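You operate a simulated robot arm through the tools that you are given. There is no shell and no other tool. Be economical: measure what you need, move in short steps, check, and stop when the job is done.

Carry out the task below with a simulated robot arm. There is one attempt and no reset: what you move stays moved.

JOB
Blow the blue roller clean in the lint box and put it back.
Fine: the lid is shut while you hold the lint box button down, and shut at the end. Set down upright: what you pick out.

The check looks at the end state, three seconds after you hand in, the way a careful person would. Anything else that was tipped, shoved, dropped, spilled or broken makes it a failure. A push-on lid holds only when it is set on centred and level and pressed home; a screw cap is set on level and turned clockwise until tight.

ROBOT AND FRAMES
A 6-joint arm with a fingered hand on a trunk, on a base that drives. Base frame: it is fixed to the floor where the robot stands at the start and does not move with it; the origin is under the middle of the robot, x ahead of it, y to its left, z up. Lengths are in mm, angles in rad, forces in N, time in s.
With the tool pointing down near the work surface it reaches from about 260 to 700 mm from the robot's upright axis, wherever it stands. Its first joint turns from -2.897 to 2.897 rad. Places, roughly: air clamp lever [400, -400, 900]; belt knob [-400, -1300, 200]; belt lock lever [-300, -1200, 200]; blue valve [-300, -1200, 1100]; compressor switch [-300, -1300, 1300]; drain tap [-100, -900, 200]; keg tap [300, -600, 400]; lint box [600, -100, 800]; lint box button [400, -100, 900]; lint box lid [600, -100, 1000]; red valve [-1300, -3200, 1200]; regulator knob [-100, -1100, 1300]; trap lever [-100, -1000, 1100]; winder main switch [-300, -1300, 1400]; yellow valve [-100, -900, 1200]. Payload 4 kg.
Tool frame: the origin (TCP) lies between the finger pads and is the grasp point; the fingertips stand 26 mm ahead of it; z points along the fingers, y is the line along which they close. Largest opening 148 mm; the body of the gripper starts 73 mm behind the TCP. The gripper is a hand of 3 fingers: y runs from the thumb to the fingers, the wrist lies at [0, 0, -239] in the tool frame.
Orientation is told as [roll, pitch, yaw] about the base's x, y, z axes, in that order, counted from this pose: with the fingers straight down and closing along the base's y, the tool's x points along the base's -x, its y along +y and its z along -z.

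CONTROLS
- The arm moves only by the tool apply_moves. Its argument "rows" is one flat list of numbers, 6 for each row, row after row: the shift along the tool's x, y, z in mm, then the turn, a rotation vector about the tool's x, y, z in rad. In form: [x, y, z, ax, ay, az, x, y, z, ax, ay, az, ...]. A call has 1 to 8 rows; each row shifts and turns the commanded pose from where the row before left it, along the tool's axes as they then stand. A row lasts 0.2 s, in which the tool goes at most 50 mm and 0.15 rad; a call with a longer step from one row to the next is refused whole. Where a pose cannot be reached the arm comes as near as it can. A force on the tool above 70 N (or 10 N above the force at the start of the call, whichever is more), or a blocked arm, ends the call early, and 0.2 s more pass. In this call time passes only in rows, and 0.2 s behind the last. It gives the time, the measured TCP pose, the force on the tool (base axes), the opening and the grip force at its end, in the units of the frame above (readings bear some noise), with the torque about the TCP (base axes, N m) and any sound that the robot's microphone picked up.
- Cameras (640 x 400 px; columns grow to the right, rows downward): "scene" is now at [46.3, 167.2, 1543.6]; the picture's right is [-0.49, -0.87, 0.00], its down [-0.53, 0.30, -0.79] and it looks along [0.69, -0.39, -0.61] (base axes); focal length 263 px, centre (320, 200). "wrist" rides on the gripper at [68, -39, -90] in the tool frame; the picture's right is [0.50, 0.87, 0.00], its down [-0.66, 0.38, -0.65] and it looks along [-0.57, 0.33, 0.76] (tool axes); focal length 222 px, centre (320, 200). There is no depth. A picture from a camera that has moved, and an enlarged one, comes with that camera's place and axes in the base frame and with its lens.
- camera(camera): a new picture of that camera. It takes no simulated time.
- slide_trunk(by): slides the trunk up (or, below 0, down) by that many mm; the arm and the scene camera ride with it, the base frame stays. It gives what a move gives, with no picture.
- drive_base(legs): drives the robot by 1 to 6 legs, each [ahead, left, turn to the left] in mm, mm and rad, along the robot's own axes; the way and the turn of a leg run together, so that a leg with both is an arc; at most 1500 mm and 3.142 rad a leg. The arm and the cameras ride along, it lands a little off, and it stops where it bumps. It gives what a move gives.
- set_fingers(finger1, finger2, thumb_bend): sets how far each is bent, from 0 (flat) to 1 (curled in); at 0.3 the hand is open as for a grip, at 0.7 the pads meet at the TCP. One left out holds its place. A second passes; each finger stops where it meets its share of the squeeze, and holds until it gets a number again. It is the only way to open and close the hand. It gives what a move gives, with no picture; readings hold the bend of each and the force on the fingers (four entries, about 0 where the hand has none), thumb and palm.
- aim_head(pan, tilt): turns the head with the scene camera to pan (to the left, within 2.094 rad either way) and tilt (down, from -0.506 to 1.204), counted from straight ahead of the robot. It gives what a move gives.
- inspect(camera, box): a new picture of the part [left, top, right, bottom] of that camera's present view, enlarged. It takes no simulated time.
- sign_off(): hands the job in; it is judged then, once.

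Go step by step. Nothing tells you exact positions but the pictures and the camera data: compare them with the known pose of the tool, close in by small moves and look again before you grip or let go. The budget is 120 turns and 90 pictures, counting those below and the enlarged ones. Unless the task says otherwise, let go and move clear before handing in, and close with one line.

The tools are called as name(argument=value, ...) on one line, values as JSON. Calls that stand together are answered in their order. apply_moves: Moves the arm, as the interface text tells. Its arguments: {"type":"object","properties":{"rows":{"type":"array","items":{"type":"number"}}},"required":["rows"]} The other tools are called the same way: slide_trunk (by) slides the trunk up or down; set_fingers (finger1, finger2, thumb_bend) moves the fingers one by one; drive_base (legs) drives the base; aim_head (pan, tilt) turns the head that bears the scene camera; camera (camera) takes a picture; inspect (camera, box) takes an enlarged picture of a part of a camera's view; sign_off () hands the job in.

At the start:

```text
t: 0.0
ee_pos: [374.7, -107.8, 1150.4]
ee_rot: [0.0, 0.0, -0.001]
ft_force: [0.3, -1.5, -0.1]
moment: [0.03, 0.0, 0.0]
opening: 147.9
gripper_force: 0.1
shape: jaw
bend: [0.3, 0.3, 0.3]
finger forces: [0.1, 0.0, 0.0, 0.0, 0.0, 0.1]
trunk travel left (down, up): [-275.0, 42.0]
robot x, y, heading: [-0.8, -1.3, -0.001]
head pan, tilt: [-0.511, 0.656]
```

scene: 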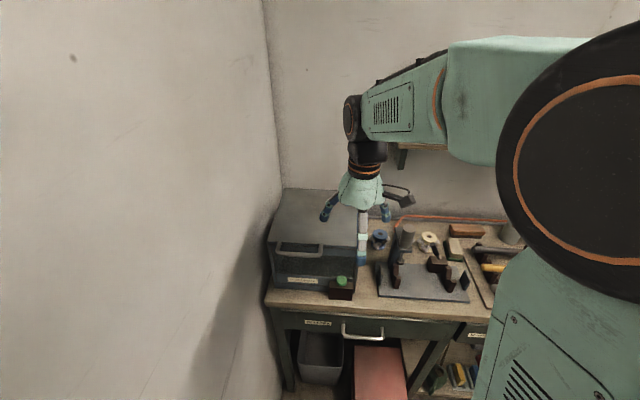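
wrist: 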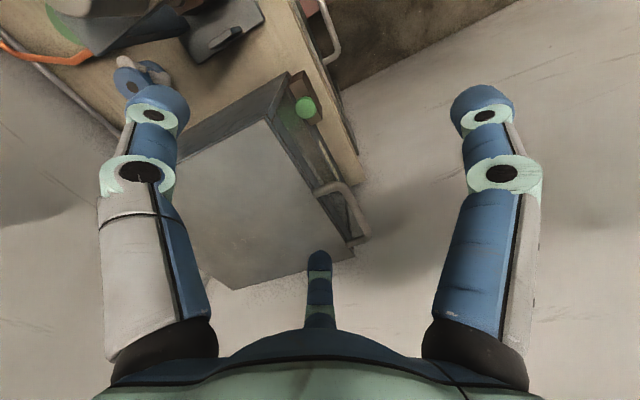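

I see a bench with a lint box (lid with front handle), a green button on its right, and a blue roller nearby. I'll enlarge the view.

inspect(camera="scene", box=[250, 170, 410, 310])

inspect(camera="scene", box=[350, 190, 510, 310])

```text
2.86 times, centred on (330, 240) of scene
camera zoom: at [46.3, 167.2, 1543.6], right [-0.49, -0.87, 0.0], down [-0.53, 0.3, -0.79], along [0.69, -0.39, -0.61], focal length 753 px, centre (291, 86)
```

zoom: 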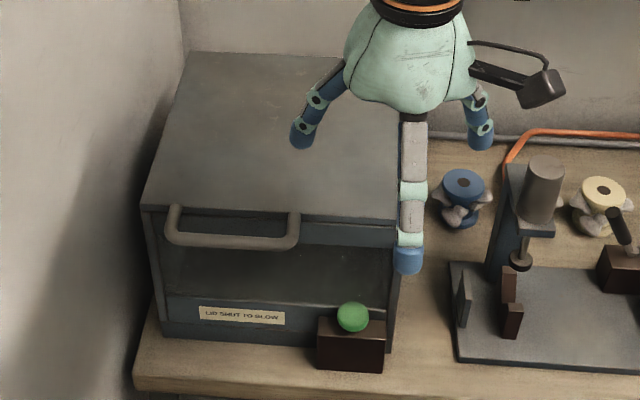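

```text
3.33 times, centred on (430, 250) of scene
camera zoom: at [46.3, 167.2, 1543.6], right [-0.49, -0.87, 0.0], down [-0.53, 0.3, -0.79], along [0.69, -0.39, -0.61], focal length 878 px, centre (-47, 33)
```

zoom: 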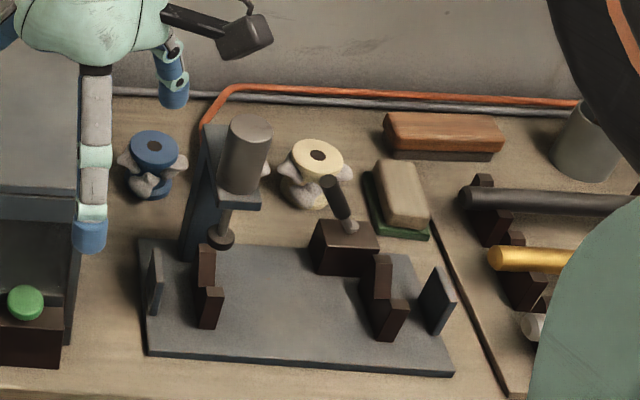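

inspect(camera="wrist", box=[160, 60, 400, 300])

inspect(camera="scene", box=[260, 180, 370, 310])

```text
1.67 times, centred on (280, 180) of wrist
camera zoom: at [306.6, -147.3, 1240.3], right [-0.5, 0.87, 0.0], down [0.66, 0.38, 0.65], along [0.57, 0.33, -0.76], focal length 370 px, centre (387, 233)
```

zoom: 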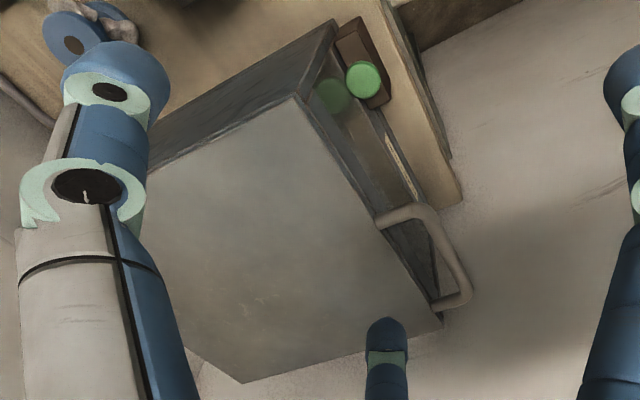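

```text
3.08 times, centred on (315, 245) of scene
camera zoom: at [46.3, 167.2, 1543.6], right [-0.49, -0.87, 0.0], down [-0.53, 0.3, -0.79], along [0.69, -0.39, -0.61], focal length 810 px, centre (335, 62)
```

zoom: 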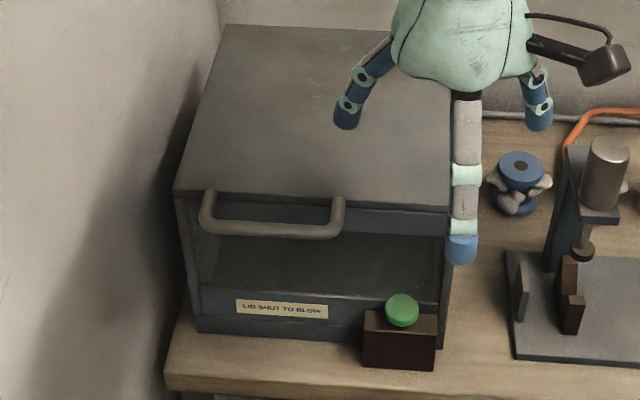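

The lid appears hinged at the back with a U-handle at about (457,-6,1030); the box is yawed about -0.59 rad. I'll move above the handle and turn the tool so it closes across the bar.

apply_moves(rows=[-27, 34, 0, 0, 0, 0, -27, 34, 0, 0, 0, 0, -28, 34, 0, 0, 0, 0, 0, 0, 0, 0, 0, -0.15, 0, 0, 0, 0, 0, -0.15, 0, 0, 0, 0, 0, -0.15, 0, 0, 0, 0, 0, -0.15, 0, 0, 0, 0, 0, -0.15])

apply_moves(rows=[0, 0, 0, 0, 0, -0.12, 0, 0, 0, 0, 0, -0.11])

set_fingers(finger1=0.55, finger2=0.55, thumb_bend=0.62)

camera(camera="wrist")

inspect(camera="scene", box=[240, 160, 420, 310])

```text
t: 1.8
ee_pos: [457.1, -5.3, 1150.7]
ee_rot: [0.0, -0.001, 0.752]
ft_force: [0.6, -0.4, 0.6]
moment: [0.0, 0.02, -0.02]
opening: 148.0
gripper_force: 0.2
shape: jaw
bend: [0.3, 0.3, 0.3]
finger forces: [0.0, 0.0, 0.0, 0.0, 0.1, 0.0]
trunk travel left (down, up): [-275.0, 42.0]
robot x, y, heading: [-5.0, -1.1, -0.002]
head pan, tilt: [-0.511, 0.656]
```

```text
t: 2.4
ee_pos: [456.0, -4.8, 1150.4]
ee_rot: [0.0, 0.002, 0.979]
ft_force: [0.0, -1.0, 0.6]
moment: [-0.02, 0.02, 0.01]
opening: 148.0
gripper_force: 0.1
shape: jaw
bend: [0.3, 0.3, 0.3]
finger forces: [0.0, 0.0, 0.0, 0.0, 0.1, 0.0]
trunk travel left (down, up): [-275.0, 42.0]
robot x, y, heading: [0.4, -0.6, 0.004]
head pan, tilt: [-0.511, 0.656]
```

```text
t: 3.4
ee_pos: [456.7, -5.7, 1149.9]
ee_rot: [0.001, 0.001, 0.979]
ft_force: [-0.2, 0.1, 0.2]
moment: [0.01, -0.03, 0.04]
opening: 35.5
gripper_force: 0.0
shape: fingers
bend: [0.55, 0.55, 0.62]
finger forces: [0.0, 0.0, 0.0, 0.0, 0.0, 0.0]
trunk travel left (down, up): [-275.0, 42.0]
robot x, y, heading: [1.2, -4.7, 0.002]
head pan, tilt: [-0.511, 0.656]
```

```text
83 pictures are left
camera wrist: at [451.0, -83.8, 1240.0], right [-1.0, 0.07, 0.0], down [0.05, 0.75, 0.65], along [0.04, 0.65, -0.76], focal length 222 px, centre (320, 200)
```

wrist: 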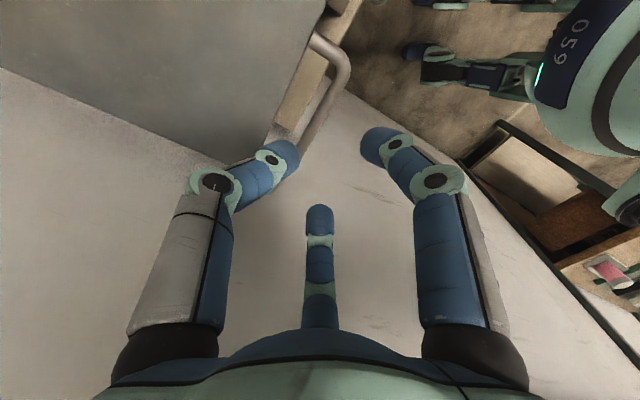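

```text
2.67 times, centred on (330, 235) of scene
camera zoom: at [46.3, 167.2, 1543.6], right [-0.49, -0.87, 0.0], down [-0.53, 0.3, -0.79], along [0.69, -0.39, -0.61], focal length 702 px, centre (293, 107)
```

zoom: 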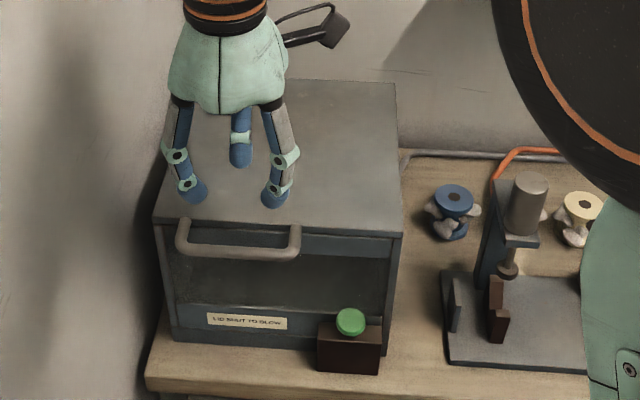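

apply_moves(rows=[0, 0, 40, 0, 0, 0, 0, 0, 35, 0, 0, 0])

inspect(camera="scene", box=[260, 190, 360, 270])

camera(camera="wrist")

```text
t: 4.0
ee_pos: [456.3, -6.7, 1074.5]
ee_rot: [0.0, 0.0, 0.979]
ft_force: [-0.1, 0.3, 0.9]
moment: [-0.01, -0.02, 0.0]
opening: 35.3
gripper_force: 0.1
shape: fingers
bend: [0.55, 0.55, 0.62]
finger forces: [0.0, 0.1, 0.0, 0.0, 0.1, 0.0]
trunk travel left (down, up): [-275.0, 42.0]
robot x, y, heading: [0.2, 3.7, -0.003]
head pan, tilt: [-0.511, 0.656]
```

```text
5.00 times, centred on (310, 230) of scene
camera zoom: at [46.6, 167.2, 1543.6], right [-0.49, -0.87, 0.0], down [-0.53, 0.3, -0.79], along [0.69, -0.39, -0.61], focal length 1317 px, centre (370, 50)
```

zoom: 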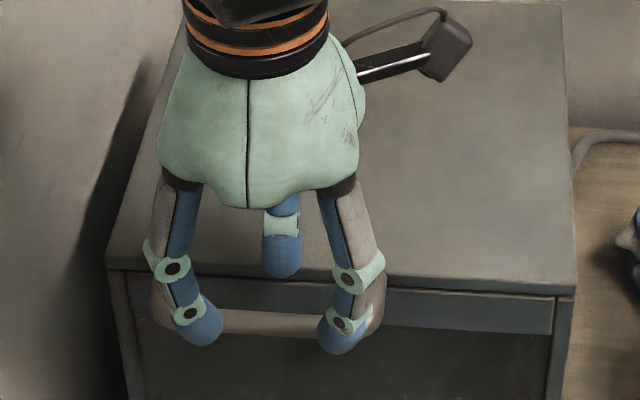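

```text
80 pictures are left
camera wrist: at [449.5, -84.8, 1164.3], right [-1.0, 0.07, 0.0], down [0.05, 0.75, 0.65], along [0.04, 0.65, -0.76], focal length 222 px, centre (320, 200)
```

wrist: 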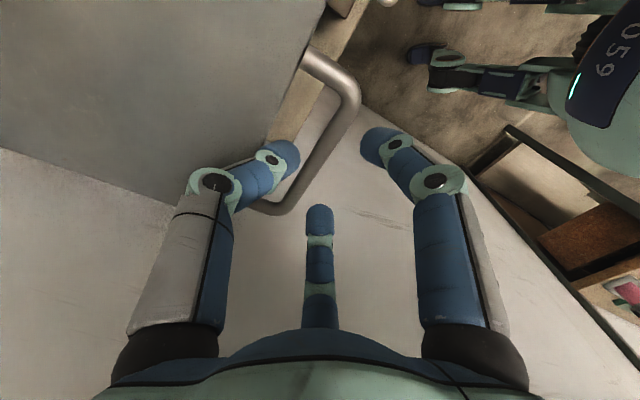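

apply_moves(rows=[0, 0, 15, 0, 0, 0, 0, 0, 15, 0, 0, 0, 0, 0, 12, 0, 0, 0])

inspect(camera="scene", box=[260, 190, 360, 270])

camera(camera="wrist")

```text
t: 4.8
ee_pos: [454.8, -5.9, 1033.6]
ee_rot: [-0.002, -0.003, 0.981]
ft_force: [-3.9, 2.2, 5.6]
moment: [-0.13, -0.14, 0.0]
opening: 32.5
gripper_force: 3.0
shape: fingers
bend: [0.55, 0.55, 0.64]
finger forces: [0.0, 0.0, 0.1, 0.1, 6.5, 0.0]
trunk travel left (down, up): [-275.0, 42.0]
robot x, y, heading: [-0.5, -1.3, 0.005]
head pan, tilt: [-0.511, 0.656]
```

```text
5.00 times, centred on (310, 230) of scene
camera zoom: at [44.9, 167.8, 1543.6], right [-0.49, -0.87, 0.0], down [-0.53, 0.3, -0.79], along [0.69, -0.39, -0.61], focal length 1317 px, centre (370, 50)
```

zoom: 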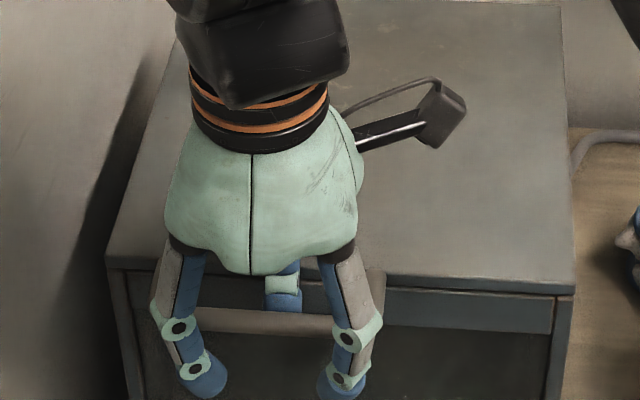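

```text
78 pictures are left
camera wrist: at [448.9, -83.8, 1124.3], right [-1.0, 0.07, 0.0], down [0.05, 0.76, 0.65], along [0.05, 0.65, -0.76], focal length 222 px, centre (320, 200)
```

wrist: 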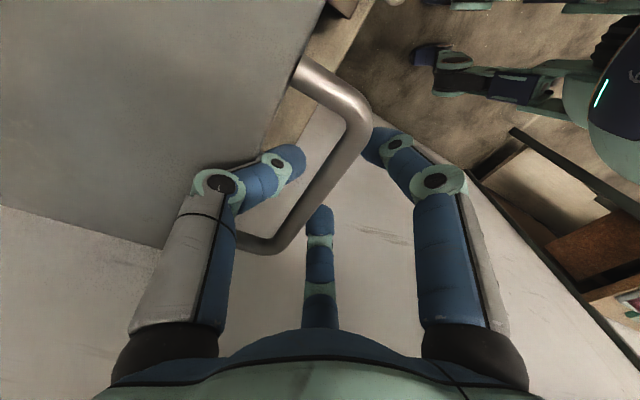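

The thumb is inside the handle, lightly touching the lid edge. I'll back off a bit and close on the bar.

apply_moves(rows=[0, 4, 3, 0, 0, 0])

set_fingers(finger1=0.68, finger2=0.68, thumb_bend=0.68)

inspect(camera="scene", box=[260, 190, 360, 270])

```text
t: 5.2
ee_pos: [452.8, -3.8, 1029.9]
ee_rot: [0.0, 0.0, 0.98]
ft_force: [-2.0, 2.0, 3.6]
moment: [-0.07, -0.09, -0.03]
opening: 33.4
gripper_force: 1.4
shape: fingers
bend: [0.55, 0.55, 0.63]
finger forces: [0.1, 0.0, 0.1, 0.0, 3.4, 0.0]
trunk travel left (down, up): [-275.0, 42.0]
robot x, y, heading: [-0.1, 1.9, -0.002]
head pan, tilt: [-0.511, 0.656]
```

```text
t: 6.2
ee_pos: [453.0, -4.3, 1030.3]
ee_rot: [-0.002, 0.002, 0.979]
ft_force: [0.6, -0.2, -0.9]
moment: [0.02, 0.02, 0.01]
opening: 5.3
gripper_force: 0.0
shape: fingers
bend: [0.68, 0.68, 0.68]
finger forces: [0.0, 0.0, 0.0, 0.0, 0.0, 0.1]
trunk travel left (down, up): [-275.0, 42.0]
robot x, y, heading: [-2.2, -2.0, -0.002]
head pan, tilt: [-0.511, 0.656]
```

```text
5.00 times, centred on (310, 230) of scene
camera zoom: at [46.3, 167.2, 1543.6], right [-0.49, -0.87, 0.0], down [-0.53, 0.3, -0.79], along [0.69, -0.39, -0.61], focal length 1317 px, centre (370, 50)
```

zoom: 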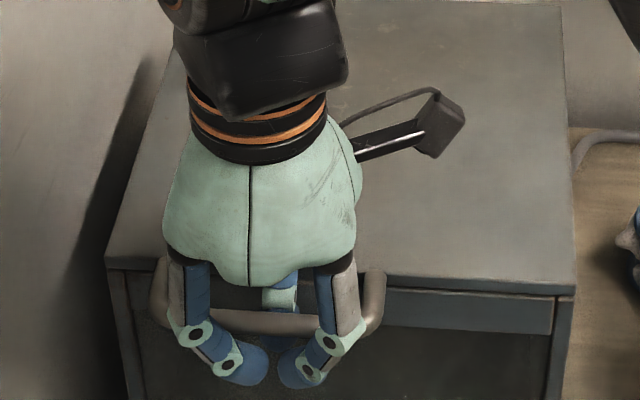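

The fingers cage the bar. I'll lift about 80 mm to learn how the lid behaves.

apply_moves(rows=[0, 0, -20, 0, 0, 0, 0, -2, -20, 0, 0, 0, 0, -4, -20, 0, 0, 0, 0, -5, -20, 0, 0, 0])

inspect(camera="scene", box=[240, 160, 400, 290])

```text
t: 7.2
ee_pos: [461.7, -8.7, 1110.4]
ee_rot: [0.0, 0.0, 0.981]
ft_force: [0.6, -0.5, -2.0]
moment: [0.0, 0.03, 0.0]
opening: 6.9
gripper_force: 1.2
shape: fingers
bend: [0.68, 0.68, 0.67]
finger forces: [0.0, 0.0, 0.1, 0.0, 2.2, 0.0]
trunk travel left (down, up): [-275.0, 42.0]
robot x, y, heading: [-0.7, -0.3, 0.0]
head pan, tilt: [-0.511, 0.656]
```

```text
3.08 times, centred on (320, 225) of scene
camera zoom: at [46.6, 166.9, 1543.6], right [-0.49, -0.87, 0.0], down [-0.53, 0.3, -0.79], along [0.69, -0.39, -0.61], focal length 810 px, centre (320, 123)
```

zoom: 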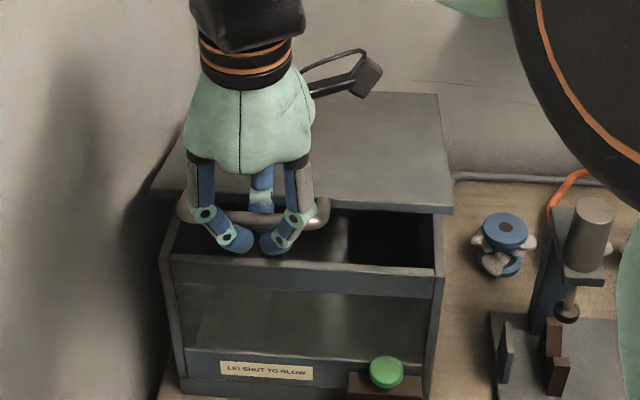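

apply_moves(rows=[0, 0, 12, 0, 0, 0, 0, 0, 0, 0, 0, 0])

inspect(camera="scene", box=[240, 160, 400, 290])

```text
t: 7.8
ee_pos: [460.6, -8.0, 1098.9]
ee_rot: [0.001, -0.001, 0.979]
ft_force: [-0.3, 0.2, -0.9]
moment: [0.01, 0.02, 0.03]
opening: 6.0
gripper_force: 0.8
shape: fingers
bend: [0.68, 0.68, 0.68]
finger forces: [0.4, 0.7, 0.0, 0.1, 0.6, 0.0]
trunk travel left (down, up): [-275.0, 42.0]
robot x, y, heading: [2.7, 3.7, -0.007]
head pan, tilt: [-0.511, 0.656]
```

```text
3.08 times, centred on (320, 225) of scene
camera zoom: at [46.2, 167.3, 1543.6], right [-0.49, -0.87, 0.0], down [-0.53, 0.3, -0.79], along [0.69, -0.39, -0.61], focal length 810 px, centre (320, 123)
```

zoom: 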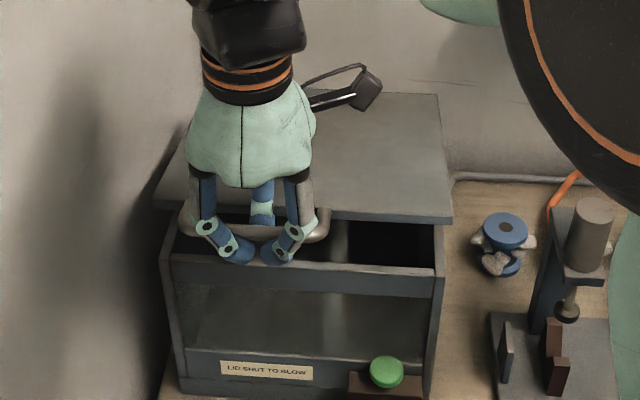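

The lid drops if unsupported, so it must go past vertical. I'll follow its arc while tilting the wrist back toward the robot.

apply_moves(rows=[0, -12.7, -32.5, 0.13, 0, 0, 0, -20.4, -28.8, 0.13, 0, 0, 0, -26.9, -23.3, 0.13, 0, 0, 0, -31.8, -16.3, 0.13, 0, 0])

inspect(camera="scene", box=[240, 110, 420, 290])

camera(camera="wrist")

```text
t: 8.8
ee_pos: [524.3, -49.1, 1218.3]
ee_rot: [-0.522, -0.001, 0.979]
ft_force: [-2.4, 1.6, 1.1]
moment: [-0.03, -0.01, 0.0]
opening: 4.8
gripper_force: 1.4
shape: fingers
bend: [0.68, 0.68, 0.68]
finger forces: [0.6, 0.7, 0.0, 0.0, 1.6, 0.0]
trunk travel left (down, up): [-275.0, 42.0]
robot x, y, heading: [0.4, -0.9, 0.007]
head pan, tilt: [-0.511, 0.656]
```

```text
2.22 times, centred on (330, 200) of scene
camera zoom: at [45.9, 167.4, 1543.6], right [-0.49, -0.87, 0.0], down [-0.53, 0.3, -0.79], along [0.69, -0.39, -0.61], focal length 585 px, centre (298, 200)
```

zoom: 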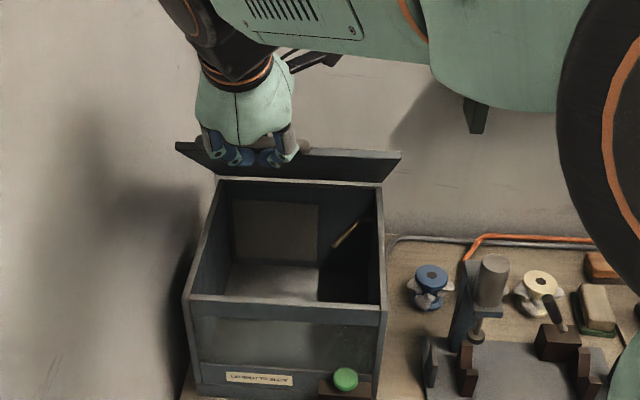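

```text
73 pictures are left
camera wrist: at [476.6, -98.9, 1315.6], right [-0.9, 0.0, -0.43], down [-0.18, 0.91, 0.38], along [0.39, 0.42, -0.82], focal length 222 px, centre (320, 200)
```

wrist: 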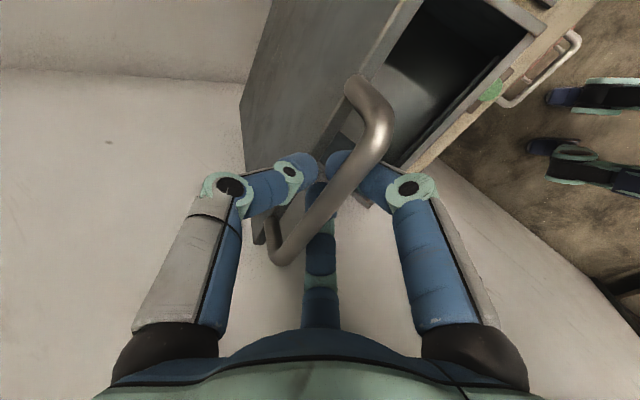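

apply_moves(rows=[0, -34.3, -8.2, 0.08, 0, 0, 0, -35.2, -1.5, 0.08, 0, 0, 0, -34.8, 5.4, 0.08, 0, 0, 0, -35.5, 12.1, 0.08, 0, 0])

inspect(camera="scene", box=[240, 90, 420, 270])

camera(camera="wrist")

```text
t: 9.8
ee_pos: [620.3, -117.5, 1296.3]
ee_rot: [-0.84, 0.0, 0.98]
ft_force: [-0.2, 0.1, -0.5]
moment: [0.01, 0.01, 0.0]
opening: 5.4
gripper_force: 0.6
shape: fingers
bend: [0.68, 0.68, 0.68]
finger forces: [0.4, 0.2, 0.0, 0.0, 0.0, 0.0]
trunk travel left (down, up): [-275.0, 42.0]
robot x, y, heading: [-3.4, 1.9, 0.001]
head pan, tilt: [-0.511, 0.656]
```

```text
2.22 times, centred on (330, 180) of scene
camera zoom: at [47.1, 166.9, 1543.6], right [-0.49, -0.87, 0.0], down [-0.53, 0.3, -0.79], along [0.69, -0.39, -0.61], focal length 585 px, centre (298, 244)
```

zoom: 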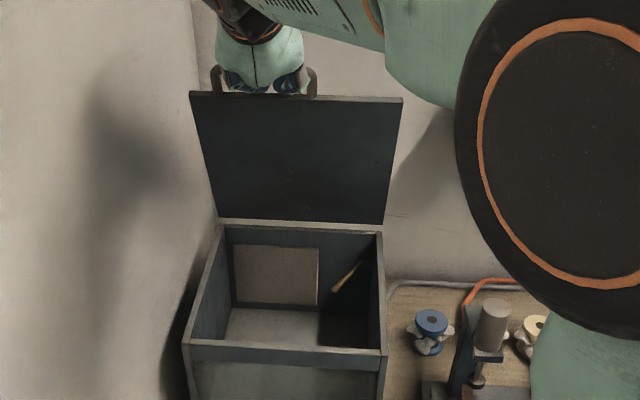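

```text
71 pictures are left
camera wrist: at [548.8, -151.1, 1385.5], right [-0.76, -0.09, -0.65], down [-0.25, 0.96, 0.15], along [0.6, 0.28, -0.75], focal length 222 px, centre (320, 200)
```

wrist: 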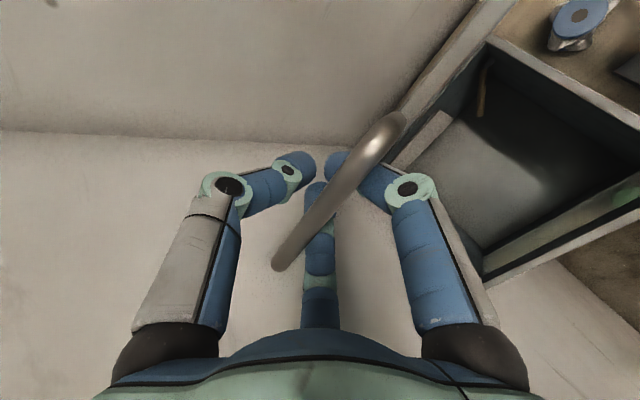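

apply_moves(rows=[0, -29.8, 18.3, 0.06, 0, 0, 0, -26, 23.1, 0.06, 0, 0, 0, -21.6, 27.2, 0.06, 0, 0, 0, -16.2, 30.7, 0.06, 0, 0])

inspect(camera="scene", box=[240, 90, 420, 270])

camera(camera="wrist")

```text
t: 10.8
ee_pos: [735.3, -194.8, 1311.8]
ee_rot: [-1.081, 0.001, 0.978]
ft_force: [0.1, -1.4, -0.8]
moment: [0.01, -0.03, -0.01]
opening: 5.3
gripper_force: 0.2
shape: fingers
bend: [0.68, 0.68, 0.68]
finger forces: [0.3, 0.0, 0.0, 0.0, 0.0, 0.1]
trunk travel left (down, up): [-275.0, 42.0]
robot x, y, heading: [-3.8, 0.4, -0.001]
head pan, tilt: [-0.511, 0.656]
```

```text
2.22 times, centred on (330, 180) of scene
camera zoom: at [47.4, 166.7, 1543.6], right [-0.49, -0.87, 0.0], down [-0.53, 0.3, -0.79], along [0.69, -0.39, -0.61], focal length 585 px, centre (298, 244)
```

zoom: 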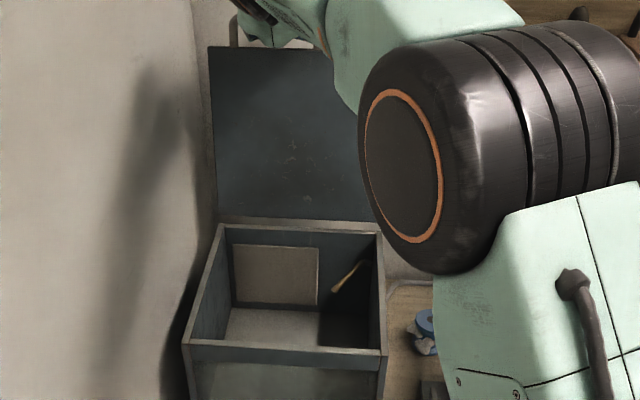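

```text
69 pictures are left
camera wrist: at [646.0, -217.5, 1388.2], right [-0.62, -0.19, -0.76], down [-0.26, 0.96, -0.03], along [0.74, 0.18, -0.64], focal length 222 px, centre (320, 200)
```

wrist: 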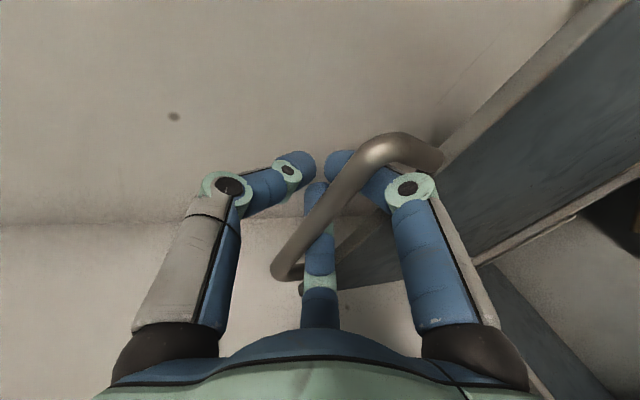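

apply_moves(rows=[0, -5.1, 16.3, 0.02, 0, 0, 0, -4.5, 16.5, 0.0, 0, 0])

camera(camera="wrist")

```text
t: 11.4
ee_pos: [762.8, -212.8, 1306.3]
ee_rot: [-1.1, 0.001, 0.98]
ft_force: [0.4, 0.9, -1.1]
moment: [0.01, 0.0, -0.01]
opening: 4.9
gripper_force: 0.3
shape: fingers
bend: [0.68, 0.68, 0.68]
finger forces: [0.3, 0.0, 0.0, 0.0, 0.0, 0.1]
trunk travel left (down, up): [-275.0, 42.0]
robot x, y, heading: [-1.3, -3.1, -0.002]
head pan, tilt: [-0.511, 0.656]
```

```text
68 pictures are left
camera wrist: at [671.9, -234.1, 1381.4], right [-0.6, -0.2, -0.77], down [-0.26, 0.96, -0.04], along [0.75, 0.18, -0.63], focal length 222 px, centre (320, 200)
```

wrist: 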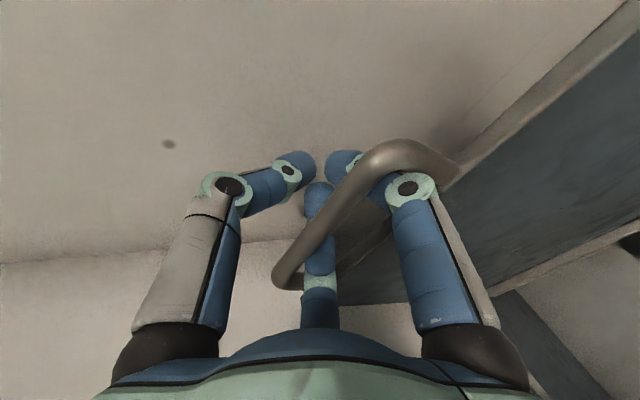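

The lid is past vertical and seems to be at its stop. I'll open the thumb and straighten the fingers to withdraw.

set_fingers(thumb_bend=0.3)

set_fingers(finger1=0.56, finger2=0.56)

camera(camera="wrist")

```text
t: 12.4
ee_pos: [762.7, -213.4, 1305.9]
ee_rot: [-1.102, -0.001, 0.979]
ft_force: [0.5, -1.2, -1.2]
moment: [0.01, -0.04, 0.0]
opening: 73.1
gripper_force: 0.4
shape: fingers
bend: [0.68, 0.68, 0.3]
finger forces: [0.4, 0.1, 0.1, 0.1, 0.0, 0.0]
trunk travel left (down, up): [-275.0, 42.0]
robot x, y, heading: [-3.3, -0.2, -0.002]
head pan, tilt: [-0.511, 0.656]
```

```text
t: 13.4
ee_pos: [762.1, -210.2, 1305.6]
ee_rot: [-1.102, -0.001, 0.98]
ft_force: [3.9, 9.8, 4.2]
moment: [0.02, 0.09, -0.24]
opening: 82.8
gripper_force: 5.6
shape: fingers
bend: [0.62, 0.56, 0.3]
finger forces: [10.5, 0.0, 0.0, 0.0, 0.0, 0.0]
trunk travel left (down, up): [-275.0, 42.0]
robot x, y, heading: [0.7, -1.7, 0.002]
head pan, tilt: [-0.511, 0.656]
```

```text
67 pictures are left
camera wrist: at [672.0, -231.4, 1382.0], right [-0.6, -0.2, -0.77], down [-0.26, 0.96, -0.04], along [0.75, 0.18, -0.63], focal length 222 px, centre (320, 200)
```

wrist: 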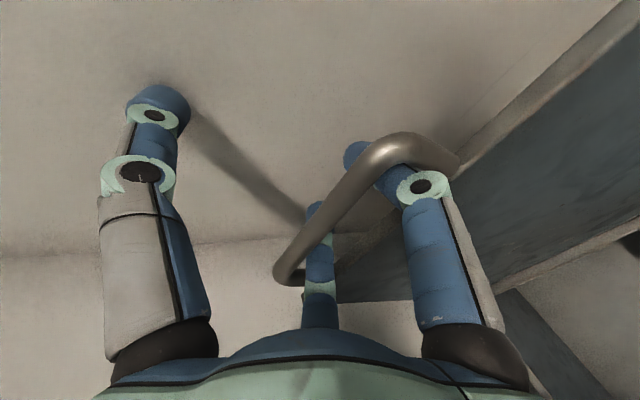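

set_fingers(finger1=0.63, finger2=0.6)

apply_moves(rows=[-4, 4, -8, 0, 0, 0, -4, 4, -8, 0, 0, 0])

camera(camera="wrist")

```text
t: 14.4
ee_pos: [760.9, -211.4, 1306.8]
ee_rot: [-1.101, -0.001, 0.979]
ft_force: [-0.1, 3.1, -1.1]
moment: [0.07, -0.09, -0.1]
opening: 79.6
gripper_force: 1.5
shape: fingers
bend: [0.64, 0.6, 0.3]
finger forces: [3.2, 0.0, 0.0, 0.0, 0.1, 0.0]
trunk travel left (down, up): [-275.0, 42.0]
robot x, y, heading: [-1.7, 2.9, 0.003]
head pan, tilt: [-0.511, 0.656]
```

```text
t: 15.0
ee_pos: [751.2, -195.7, 1306.3]
ee_rot: [-1.102, -0.001, 0.979]
ft_force: [-0.7, -0.2, -0.5]
moment: [-0.02, -0.01, 0.01]
opening: 78.4
gripper_force: 0.0
shape: fingers
bend: [0.63, 0.6, 0.3]
finger forces: [0.0, 0.1, 0.0, 0.1, 0.0, 0.0]
trunk travel left (down, up): [-275.0, 42.0]
robot x, y, heading: [1.4, 0.9, 0.004]
head pan, tilt: [-0.511, 0.656]
```

```text
66 pictures are left
camera wrist: at [660.9, -216.6, 1382.2], right [-0.6, -0.2, -0.77], down [-0.26, 0.96, -0.04], along [0.75, 0.18, -0.63], focal length 222 px, centre (320, 200)
```

wrist: 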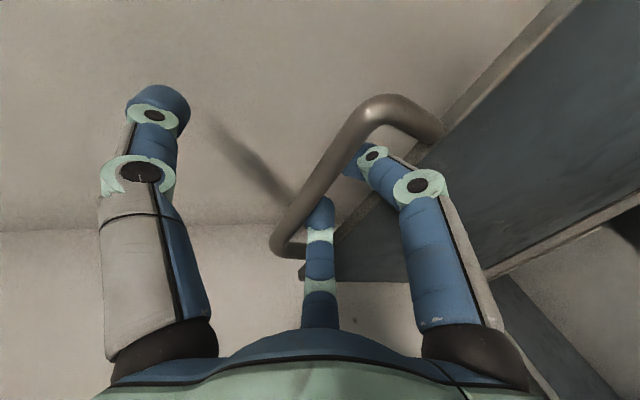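

No contact now. I'll keep withdrawing, sliding down and back.

apply_moves(rows=[0, 5, -10, 0, 0, 0, 0, 5, -10, 0, 0, 0, 0, 4, -12, 0, 0, 0])

camera(camera="wrist")

```text
t: 15.8
ee_pos: [723.0, -175.3, 1308.9]
ee_rot: [-1.102, 0.0, 0.98]
ft_force: [0.4, -0.1, -0.4]
moment: [0.01, -0.02, -0.04]
opening: 78.7
gripper_force: 0.1
shape: fingers
bend: [0.63, 0.6, 0.3]
finger forces: [0.0, 0.0, 0.0, 0.0, 0.1, 0.0]
trunk travel left (down, up): [-275.0, 42.0]
robot x, y, heading: [0.3, -1.3, 0.001]
head pan, tilt: [-0.511, 0.656]
```

```text
65 pictures are left
camera wrist: at [631.8, -196.3, 1384.1], right [-0.6, -0.2, -0.77], down [-0.26, 0.96, -0.04], along [0.75, 0.18, -0.63], focal length 222 px, centre (320, 200)
```

wrist: 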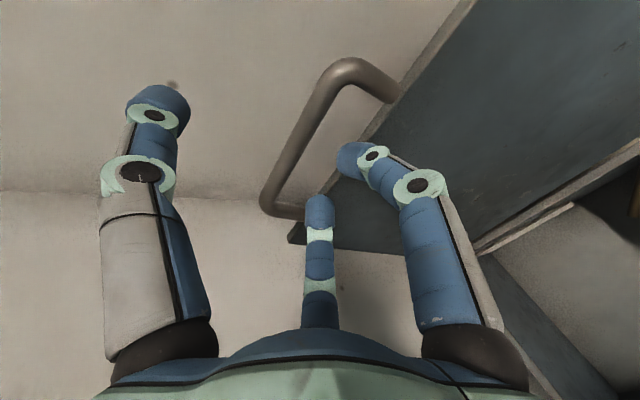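

apply_moves(rows=[0, 17, -33, 0, 0, 0, 0, 17, -33, 0, 0, 0, 0, 17, -33, 0, 0, 0, 0, 17, -33, 0, 0, 0])

apply_moves(rows=[0, 0, 0, -0.1375, 0, 0, 0, 0, 0, -0.1375, 0, 0, 0, 0, 0, -0.1375, 0, 0, 0, 0, 0, -0.1375, 0, 0, 0, 0, 0, -0.1375, 0, 0, 0, 0, 0, -0.1375, 0, 0, 0, 0, 0, -0.1375, 0, 0, 0, 0, 0, -0.1375, 0, 0])

camera(camera="scene")

camera(camera="wrist")

```text
t: 16.8
ee_pos: [598.2, -91.5, 1306.8]
ee_rot: [-1.099, -0.001, 0.981]
ft_force: [0.3, 0.2, 0.0]
moment: [0.0, -0.02, -0.04]
opening: 78.6
gripper_force: 0.1
shape: fingers
bend: [0.63, 0.6, 0.3]
finger forces: [0.1, 0.0, 0.1, 0.0, 0.0, 0.0]
trunk travel left (down, up): [-275.0, 42.0]
robot x, y, heading: [1.4, 1.1, 0.004]
head pan, tilt: [-0.511, 0.656]
```

```text
t: 18.6
ee_pos: [587.5, -91.2, 1267.2]
ee_rot: [0.005, 0.002, 0.981]
ft_force: [-0.2, -0.3, 0.3]
moment: [0.04, 0.06, 0.0]
opening: 78.8
gripper_force: 0.2
shape: fingers
bend: [0.63, 0.6, 0.3]
finger forces: [0.0, 0.1, 0.0, 0.0, 0.0, 0.1]
out of reach, approached as far as the arm can: row 7, 8
trunk travel left (down, up): [-275.0, 42.0]
robot x, y, heading: [-0.7, 2.7, -0.001]
head pan, tilt: [-0.511, 0.656]
```

```text
64 pictures are left
camera scene: at [51.8, 165.9, 1543.5], right [-0.49, -0.87, 0.0], down [-0.54, 0.3, -0.79], along [0.69, -0.39, -0.61], focal length 263 px, centre (320, 200)
```

scene: 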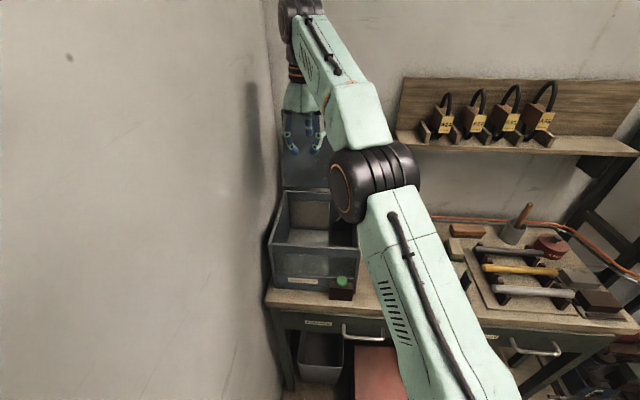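

```text
63 pictures are left
camera wrist: at [581.7, -170.2, 1356.6], right [-1.0, 0.07, 0.01], down [0.05, 0.75, 0.66], along [0.04, 0.65, -0.76], focal length 222 px, centre (320, 200)
```

wrist: 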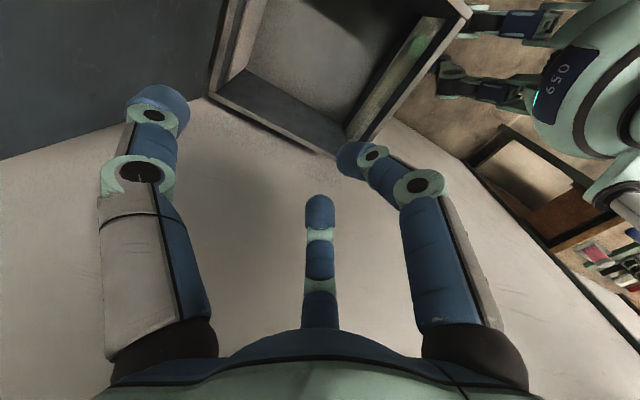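

The lid stays open by itself. Let me check the box interior and then look at the roller.

inspect(camera="scene", box=[260, 180, 370, 300])

inspect(camera="wrist", box=[180, 0, 500, 200])

```text
3.33 times, centred on (315, 240) of scene
camera zoom: at [51.8, 165.9, 1543.5], right [-0.49, -0.87, 0.0], down [-0.54, 0.3, -0.79], along [0.69, -0.39, -0.61], focal length 878 px, centre (337, 67)
```

zoom: 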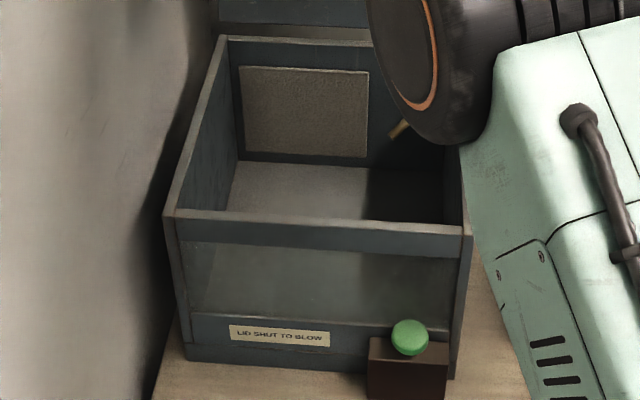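

```text
2.00 times, centred on (340, 100) of wrist
camera zoom: at [581.7, -170.2, 1356.6], right [-1.0, 0.07, 0.01], down [0.05, 0.75, 0.66], along [0.04, 0.65, -0.76], focal length 444 px, centre (280, 400)
```

zoom: 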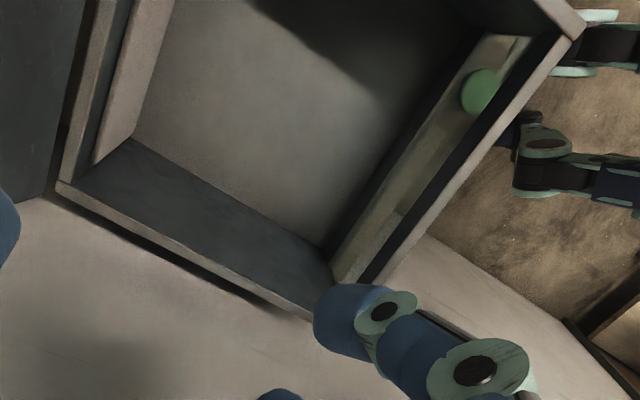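

Box interior is a plain floor with a nozzle on the right wall. I'll move over the roller.

apply_moves(rows=[42, 0, 0, 0, 0, 0, 42, 0, 0, 0, 0, 0, 42, 0, 0, 0, 0, 0, 42, 0, 0, 0, 0, 0, 42, 0, 0, 0, 0, 0, 40, 0, 0, 0, 0, 0, 0, -45, 0, 0, 0, 0, 0, -45, 0, 0, 0, 0])

set_fingers(finger1=0.42, finger2=0.42, thumb_bend=0.42)

camera(camera="scene")

camera(camera="wrist")

```text
t: 20.4
ee_pos: [533.4, -273.0, 1257.2]
ee_rot: [0.003, 0.0, 0.975]
ft_force: [0.0, 0.6, -0.5]
moment: [-0.03, -0.04, 0.0]
opening: 78.8
gripper_force: 0.1
shape: fingers
bend: [0.63, 0.6, 0.3]
finger forces: [0.0, 0.0, 0.1, 0.1, 0.0, 0.0]
out of reach, approached as far as the arm can: row 5, 6, 7, 8
trunk travel left (down, up): [-275.0, 42.0]
robot x, y, heading: [-1.0, 5.1, -0.003]
head pan, tilt: [-0.511, 0.656]
```

```text
t: 21.4
ee_pos: [535.1, -273.5, 1258.5]
ee_rot: [0.003, 0.0, 0.975]
ft_force: [-0.9, 0.1, 0.2]
moment: [-0.02, 0.01, 0.0]
opening: 88.2
gripper_force: 0.0
shape: fingers
bend: [0.42, 0.42, 0.42]
finger forces: [0.1, 0.1, 0.0, 0.0, 0.1, 0.0]
trunk travel left (down, up): [-275.0, 42.0]
robot x, y, heading: [-0.9, 1.9, -0.004]
head pan, tilt: [-0.511, 0.656]
```

```text
60 pictures are left
camera scene: at [46.3, 167.2, 1543.6], right [-0.49, -0.87, 0.0], down [-0.53, 0.3, -0.79], along [0.69, -0.39, -0.61], focal length 263 px, centre (320, 200)
```

scene: 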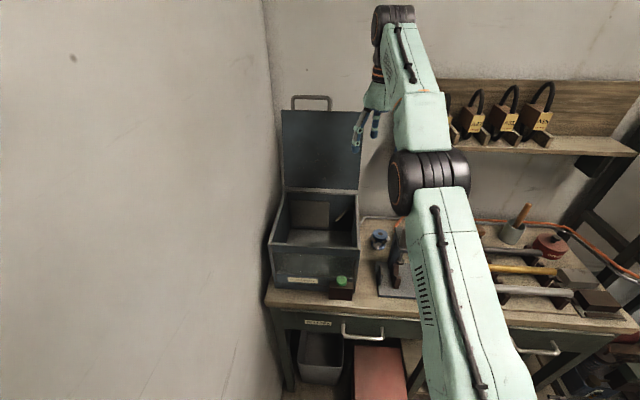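

```text
59 pictures are left
camera wrist: at [528.0, -351.2, 1347.3], right [-1.0, 0.07, 0.0], down [0.05, 0.75, 0.65], along [0.05, 0.65, -0.76], focal length 222 px, centre (320, 200)
```

wrist: 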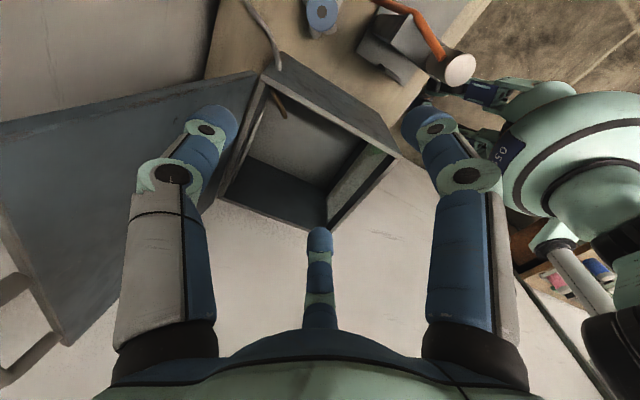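

slide_trunk(by=-100)

apply_moves(rows=[35, 0, 0, 0, 0, 0, 34, 0, 0, 0, 0, 0])

camera(camera="wrist")

```text
t: 22.7
ee_pos: [525.7, -274.8, 1124.3]
ee_rot: [0.044, 0.029, 0.976]
ft_force: [-0.2, -0.3, 0.6]
moment: [0.01, 0.0, 0.0]
opening: 88.5
gripper_force: 0.2
shape: fingers
bend: [0.42, 0.42, 0.42]
finger forces: [0.0, 0.0, 0.0, 0.0, 0.0, 0.0]
trunk travel left (down, up): [-175.0, 142.0]
robot x, y, heading: [0.8, 1.1, -0.001]
head pan, tilt: [-0.511, 0.656]
```

```text
t: 23.3
ee_pos: [519.5, -285.3, 1126.7]
ee_rot: [0.047, 0.028, 0.955]
ft_force: [0.2, 0.4, 0.6]
moment: [-0.04, 0.0, 0.02]
opening: 88.5
gripper_force: 0.1
shape: fingers
bend: [0.42, 0.42, 0.42]
finger forces: [0.0, 0.0, 0.1, 0.0, 0.0, 0.0]
out of reach, approached as far as the arm can: row 1, 2
trunk travel left (down, up): [-175.0, 142.0]
robot x, y, heading: [0.9, -3.2, -0.002]
head pan, tilt: [-0.511, 0.656]
```

```text
58 pictures are left
camera wrist: at [517.3, -363.3, 1217.0], right [-0.99, 0.09, 0.05], down [0.11, 0.75, 0.65], along [0.02, 0.65, -0.76], focal length 222 px, centre (320, 200)
```

wrist: 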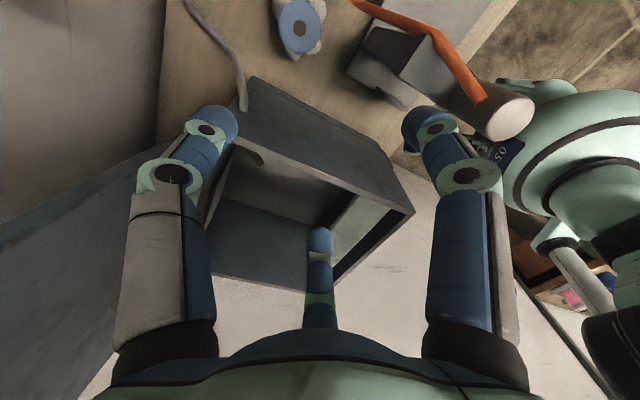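

The yaw seems to limit the reach here. I'll turn the hand back toward yaw 0, which also suits the roller better (clear of the clamp bracket).

apply_moves(rows=[0, 0, 0, 0, 0, 0.14, 0, 0, 0, 0, 0, 0.14, 0, 0, 0, 0, 0, 0.14, 0, 0, 0, 0, 0, 0.14, 0, 0, 0, 0, 0, 0.14, 0, 0, 0, 0, 0, 0.14, 0, 0, 0, 0, 0, 0.14])

camera(camera="wrist")

camera(camera="scene")

```text
t: 24.9
ee_pos: [520.4, -282.5, 1126.8]
ee_rot: [0.001, 0.056, -0.009]
ft_force: [0.4, -0.3, 0.3]
moment: [0.02, 0.02, 0.02]
opening: 88.5
gripper_force: 0.1
shape: fingers
bend: [0.42, 0.42, 0.42]
finger forces: [0.1, 0.0, 0.0, 0.0, 0.0, 0.0]
trunk travel left (down, up): [-175.0, 142.0]
robot x, y, heading: [-2.2, 1.4, 0.001]
head pan, tilt: [-0.511, 0.656]
```

```text
57 pictures are left
camera wrist: at [457.2, -322.8, 1220.9], right [-0.49, 0.87, 0.03], down [0.69, 0.37, 0.62], along [0.53, 0.32, -0.79], focal length 222 px, centre (320, 200)
```

wrist: 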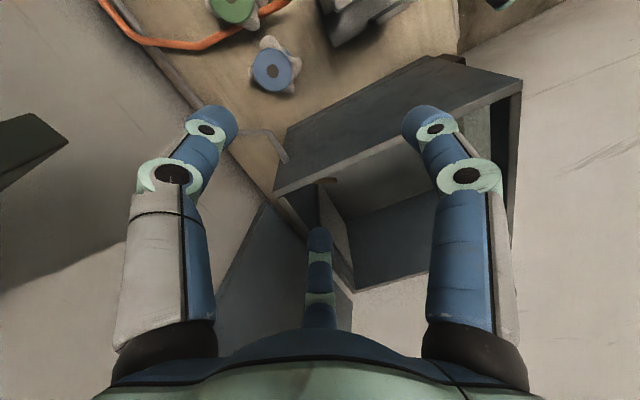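

```text
56 pictures are left
camera scene: at [52.3, 167.2, 1442.6], right [-0.49, -0.87, 0.0], down [-0.53, 0.3, -0.79], along [0.69, -0.39, -0.61], focal length 263 px, centre (320, 200)
```

scene: 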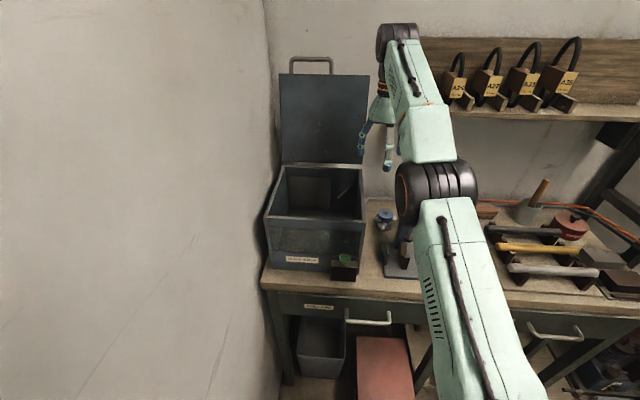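

apply_moves(rows=[0, -33, 15, 0, -0.056, 0, -5, -33, 20, 0, 0, 0])

```text
t: 25.5
ee_pos: [520.9, -339.0, 1091.9]
ee_rot: [0.001, -0.002, -0.006]
ft_force: [0.0, -0.3, -0.7]
moment: [0.02, -0.03, 0.01]
opening: 88.6
gripper_force: 0.0
shape: fingers
bend: [0.42, 0.42, 0.42]
finger forces: [0.0, 0.0, 0.0, 0.0, 0.0, 0.0]
out of reach, approached as far as the arm can: row 1, 2
trunk travel left (down, up): [-175.0, 142.0]
robot x, y, heading: [3.5, -0.9, -0.006]
head pan, tilt: [-0.511, 0.656]
```

apply_moves(rows=[0, 0, 35, 0, 0, 0, -6, -10, 35, 0, 0, 0, 0, 0, 30, 0, 0, 0])

camera(camera="wrist")

inspect(camera="scene", box=[340, 100, 460, 290])

```text
t: 26.3
ee_pos: [527.0, -351.2, 994.4]
ee_rot: [0.001, -0.002, -0.006]
ft_force: [0.4, -0.2, 0.5]
moment: [-0.03, 0.0, -0.01]
opening: 88.4
gripper_force: 0.1
shape: fingers
bend: [0.42, 0.42, 0.42]
finger forces: [0.0, 0.0, 0.0, 0.1, 0.0, 0.1]
trunk travel left (down, up): [-175.0, 142.0]
robot x, y, heading: [3.0, 5.0, -0.004]
head pan, tilt: [-0.511, 0.656]
```

```text
55 pictures are left
camera wrist: at [458.5, -390.5, 1083.3], right [-0.5, 0.87, 0.0], down [0.66, 0.38, 0.66], along [0.57, 0.32, -0.76], focal length 222 px, centre (320, 200)
```

wrist: 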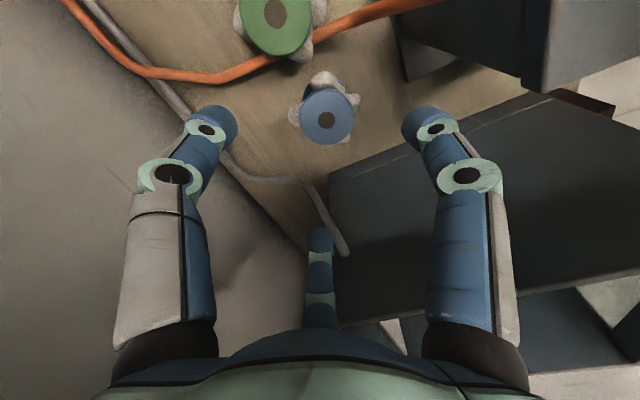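

```text
2.11 times, centred on (400, 195) of scene
camera zoom: at [52.2, 167.4, 1442.6], right [-0.49, -0.87, 0.0], down [-0.53, 0.3, -0.79], along [0.69, -0.39, -0.61], focal length 555 px, centre (152, 210)
```

zoom: 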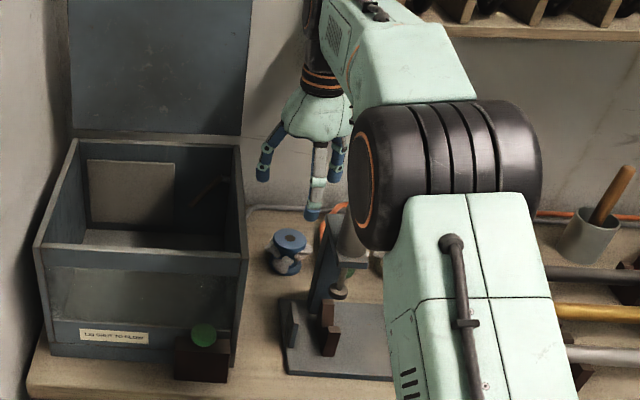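

apply_moves(rows=[3, 3, 35, 0, 0, 0, 0, 0, 35, 0, 0, 0, 0, 0, 20, 0, 0, 0])

camera(camera="wrist")

inspect(camera="scene", box=[350, 150, 430, 260])

```text
t: 27.1
ee_pos: [524.4, -348.8, 903.8]
ee_rot: [0.0, -0.002, -0.006]
ft_force: [0.2, -0.2, -0.5]
moment: [-0.03, -0.01, 0.02]
opening: 88.6
gripper_force: 0.1
shape: fingers
bend: [0.42, 0.42, 0.42]
finger forces: [0.1, 0.0, 0.1, 0.0, 0.1, 0.0]
trunk travel left (down, up): [-175.0, 142.0]
robot x, y, heading: [-2.7, -0.9, -0.001]
head pan, tilt: [-0.511, 0.656]
```

```text
53 pictures are left
camera wrist: at [455.8, -388.0, 992.3], right [-0.5, 0.87, 0.0], down [0.66, 0.37, 0.66], along [0.57, 0.32, -0.76], focal length 222 px, centre (320, 200)
```

wrist: 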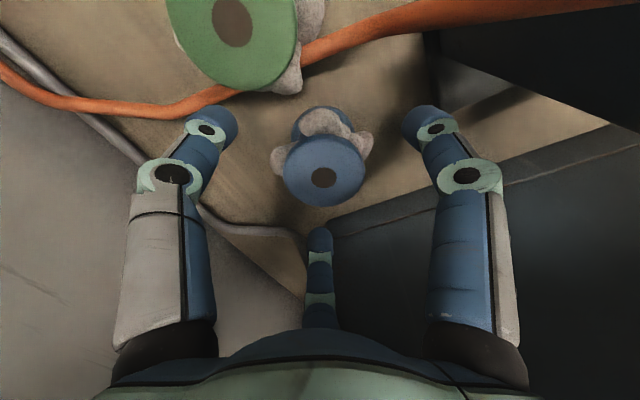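

```text
3.64 times, centred on (390, 205) of scene
camera zoom: at [52.4, 167.2, 1442.6], right [-0.49, -0.87, 0.0], down [-0.53, 0.3, -0.79], along [0.69, -0.39, -0.61], focal length 958 px, centre (66, 182)
```

zoom: 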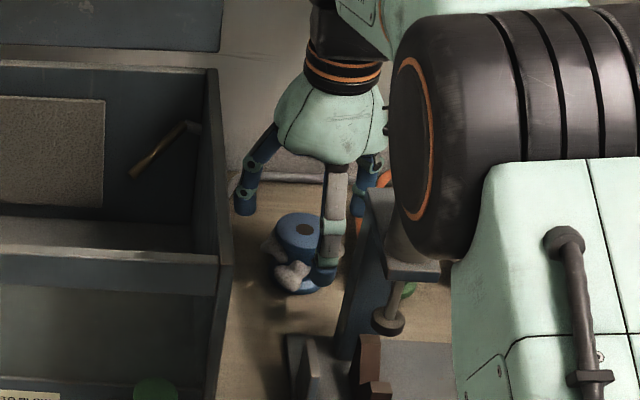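

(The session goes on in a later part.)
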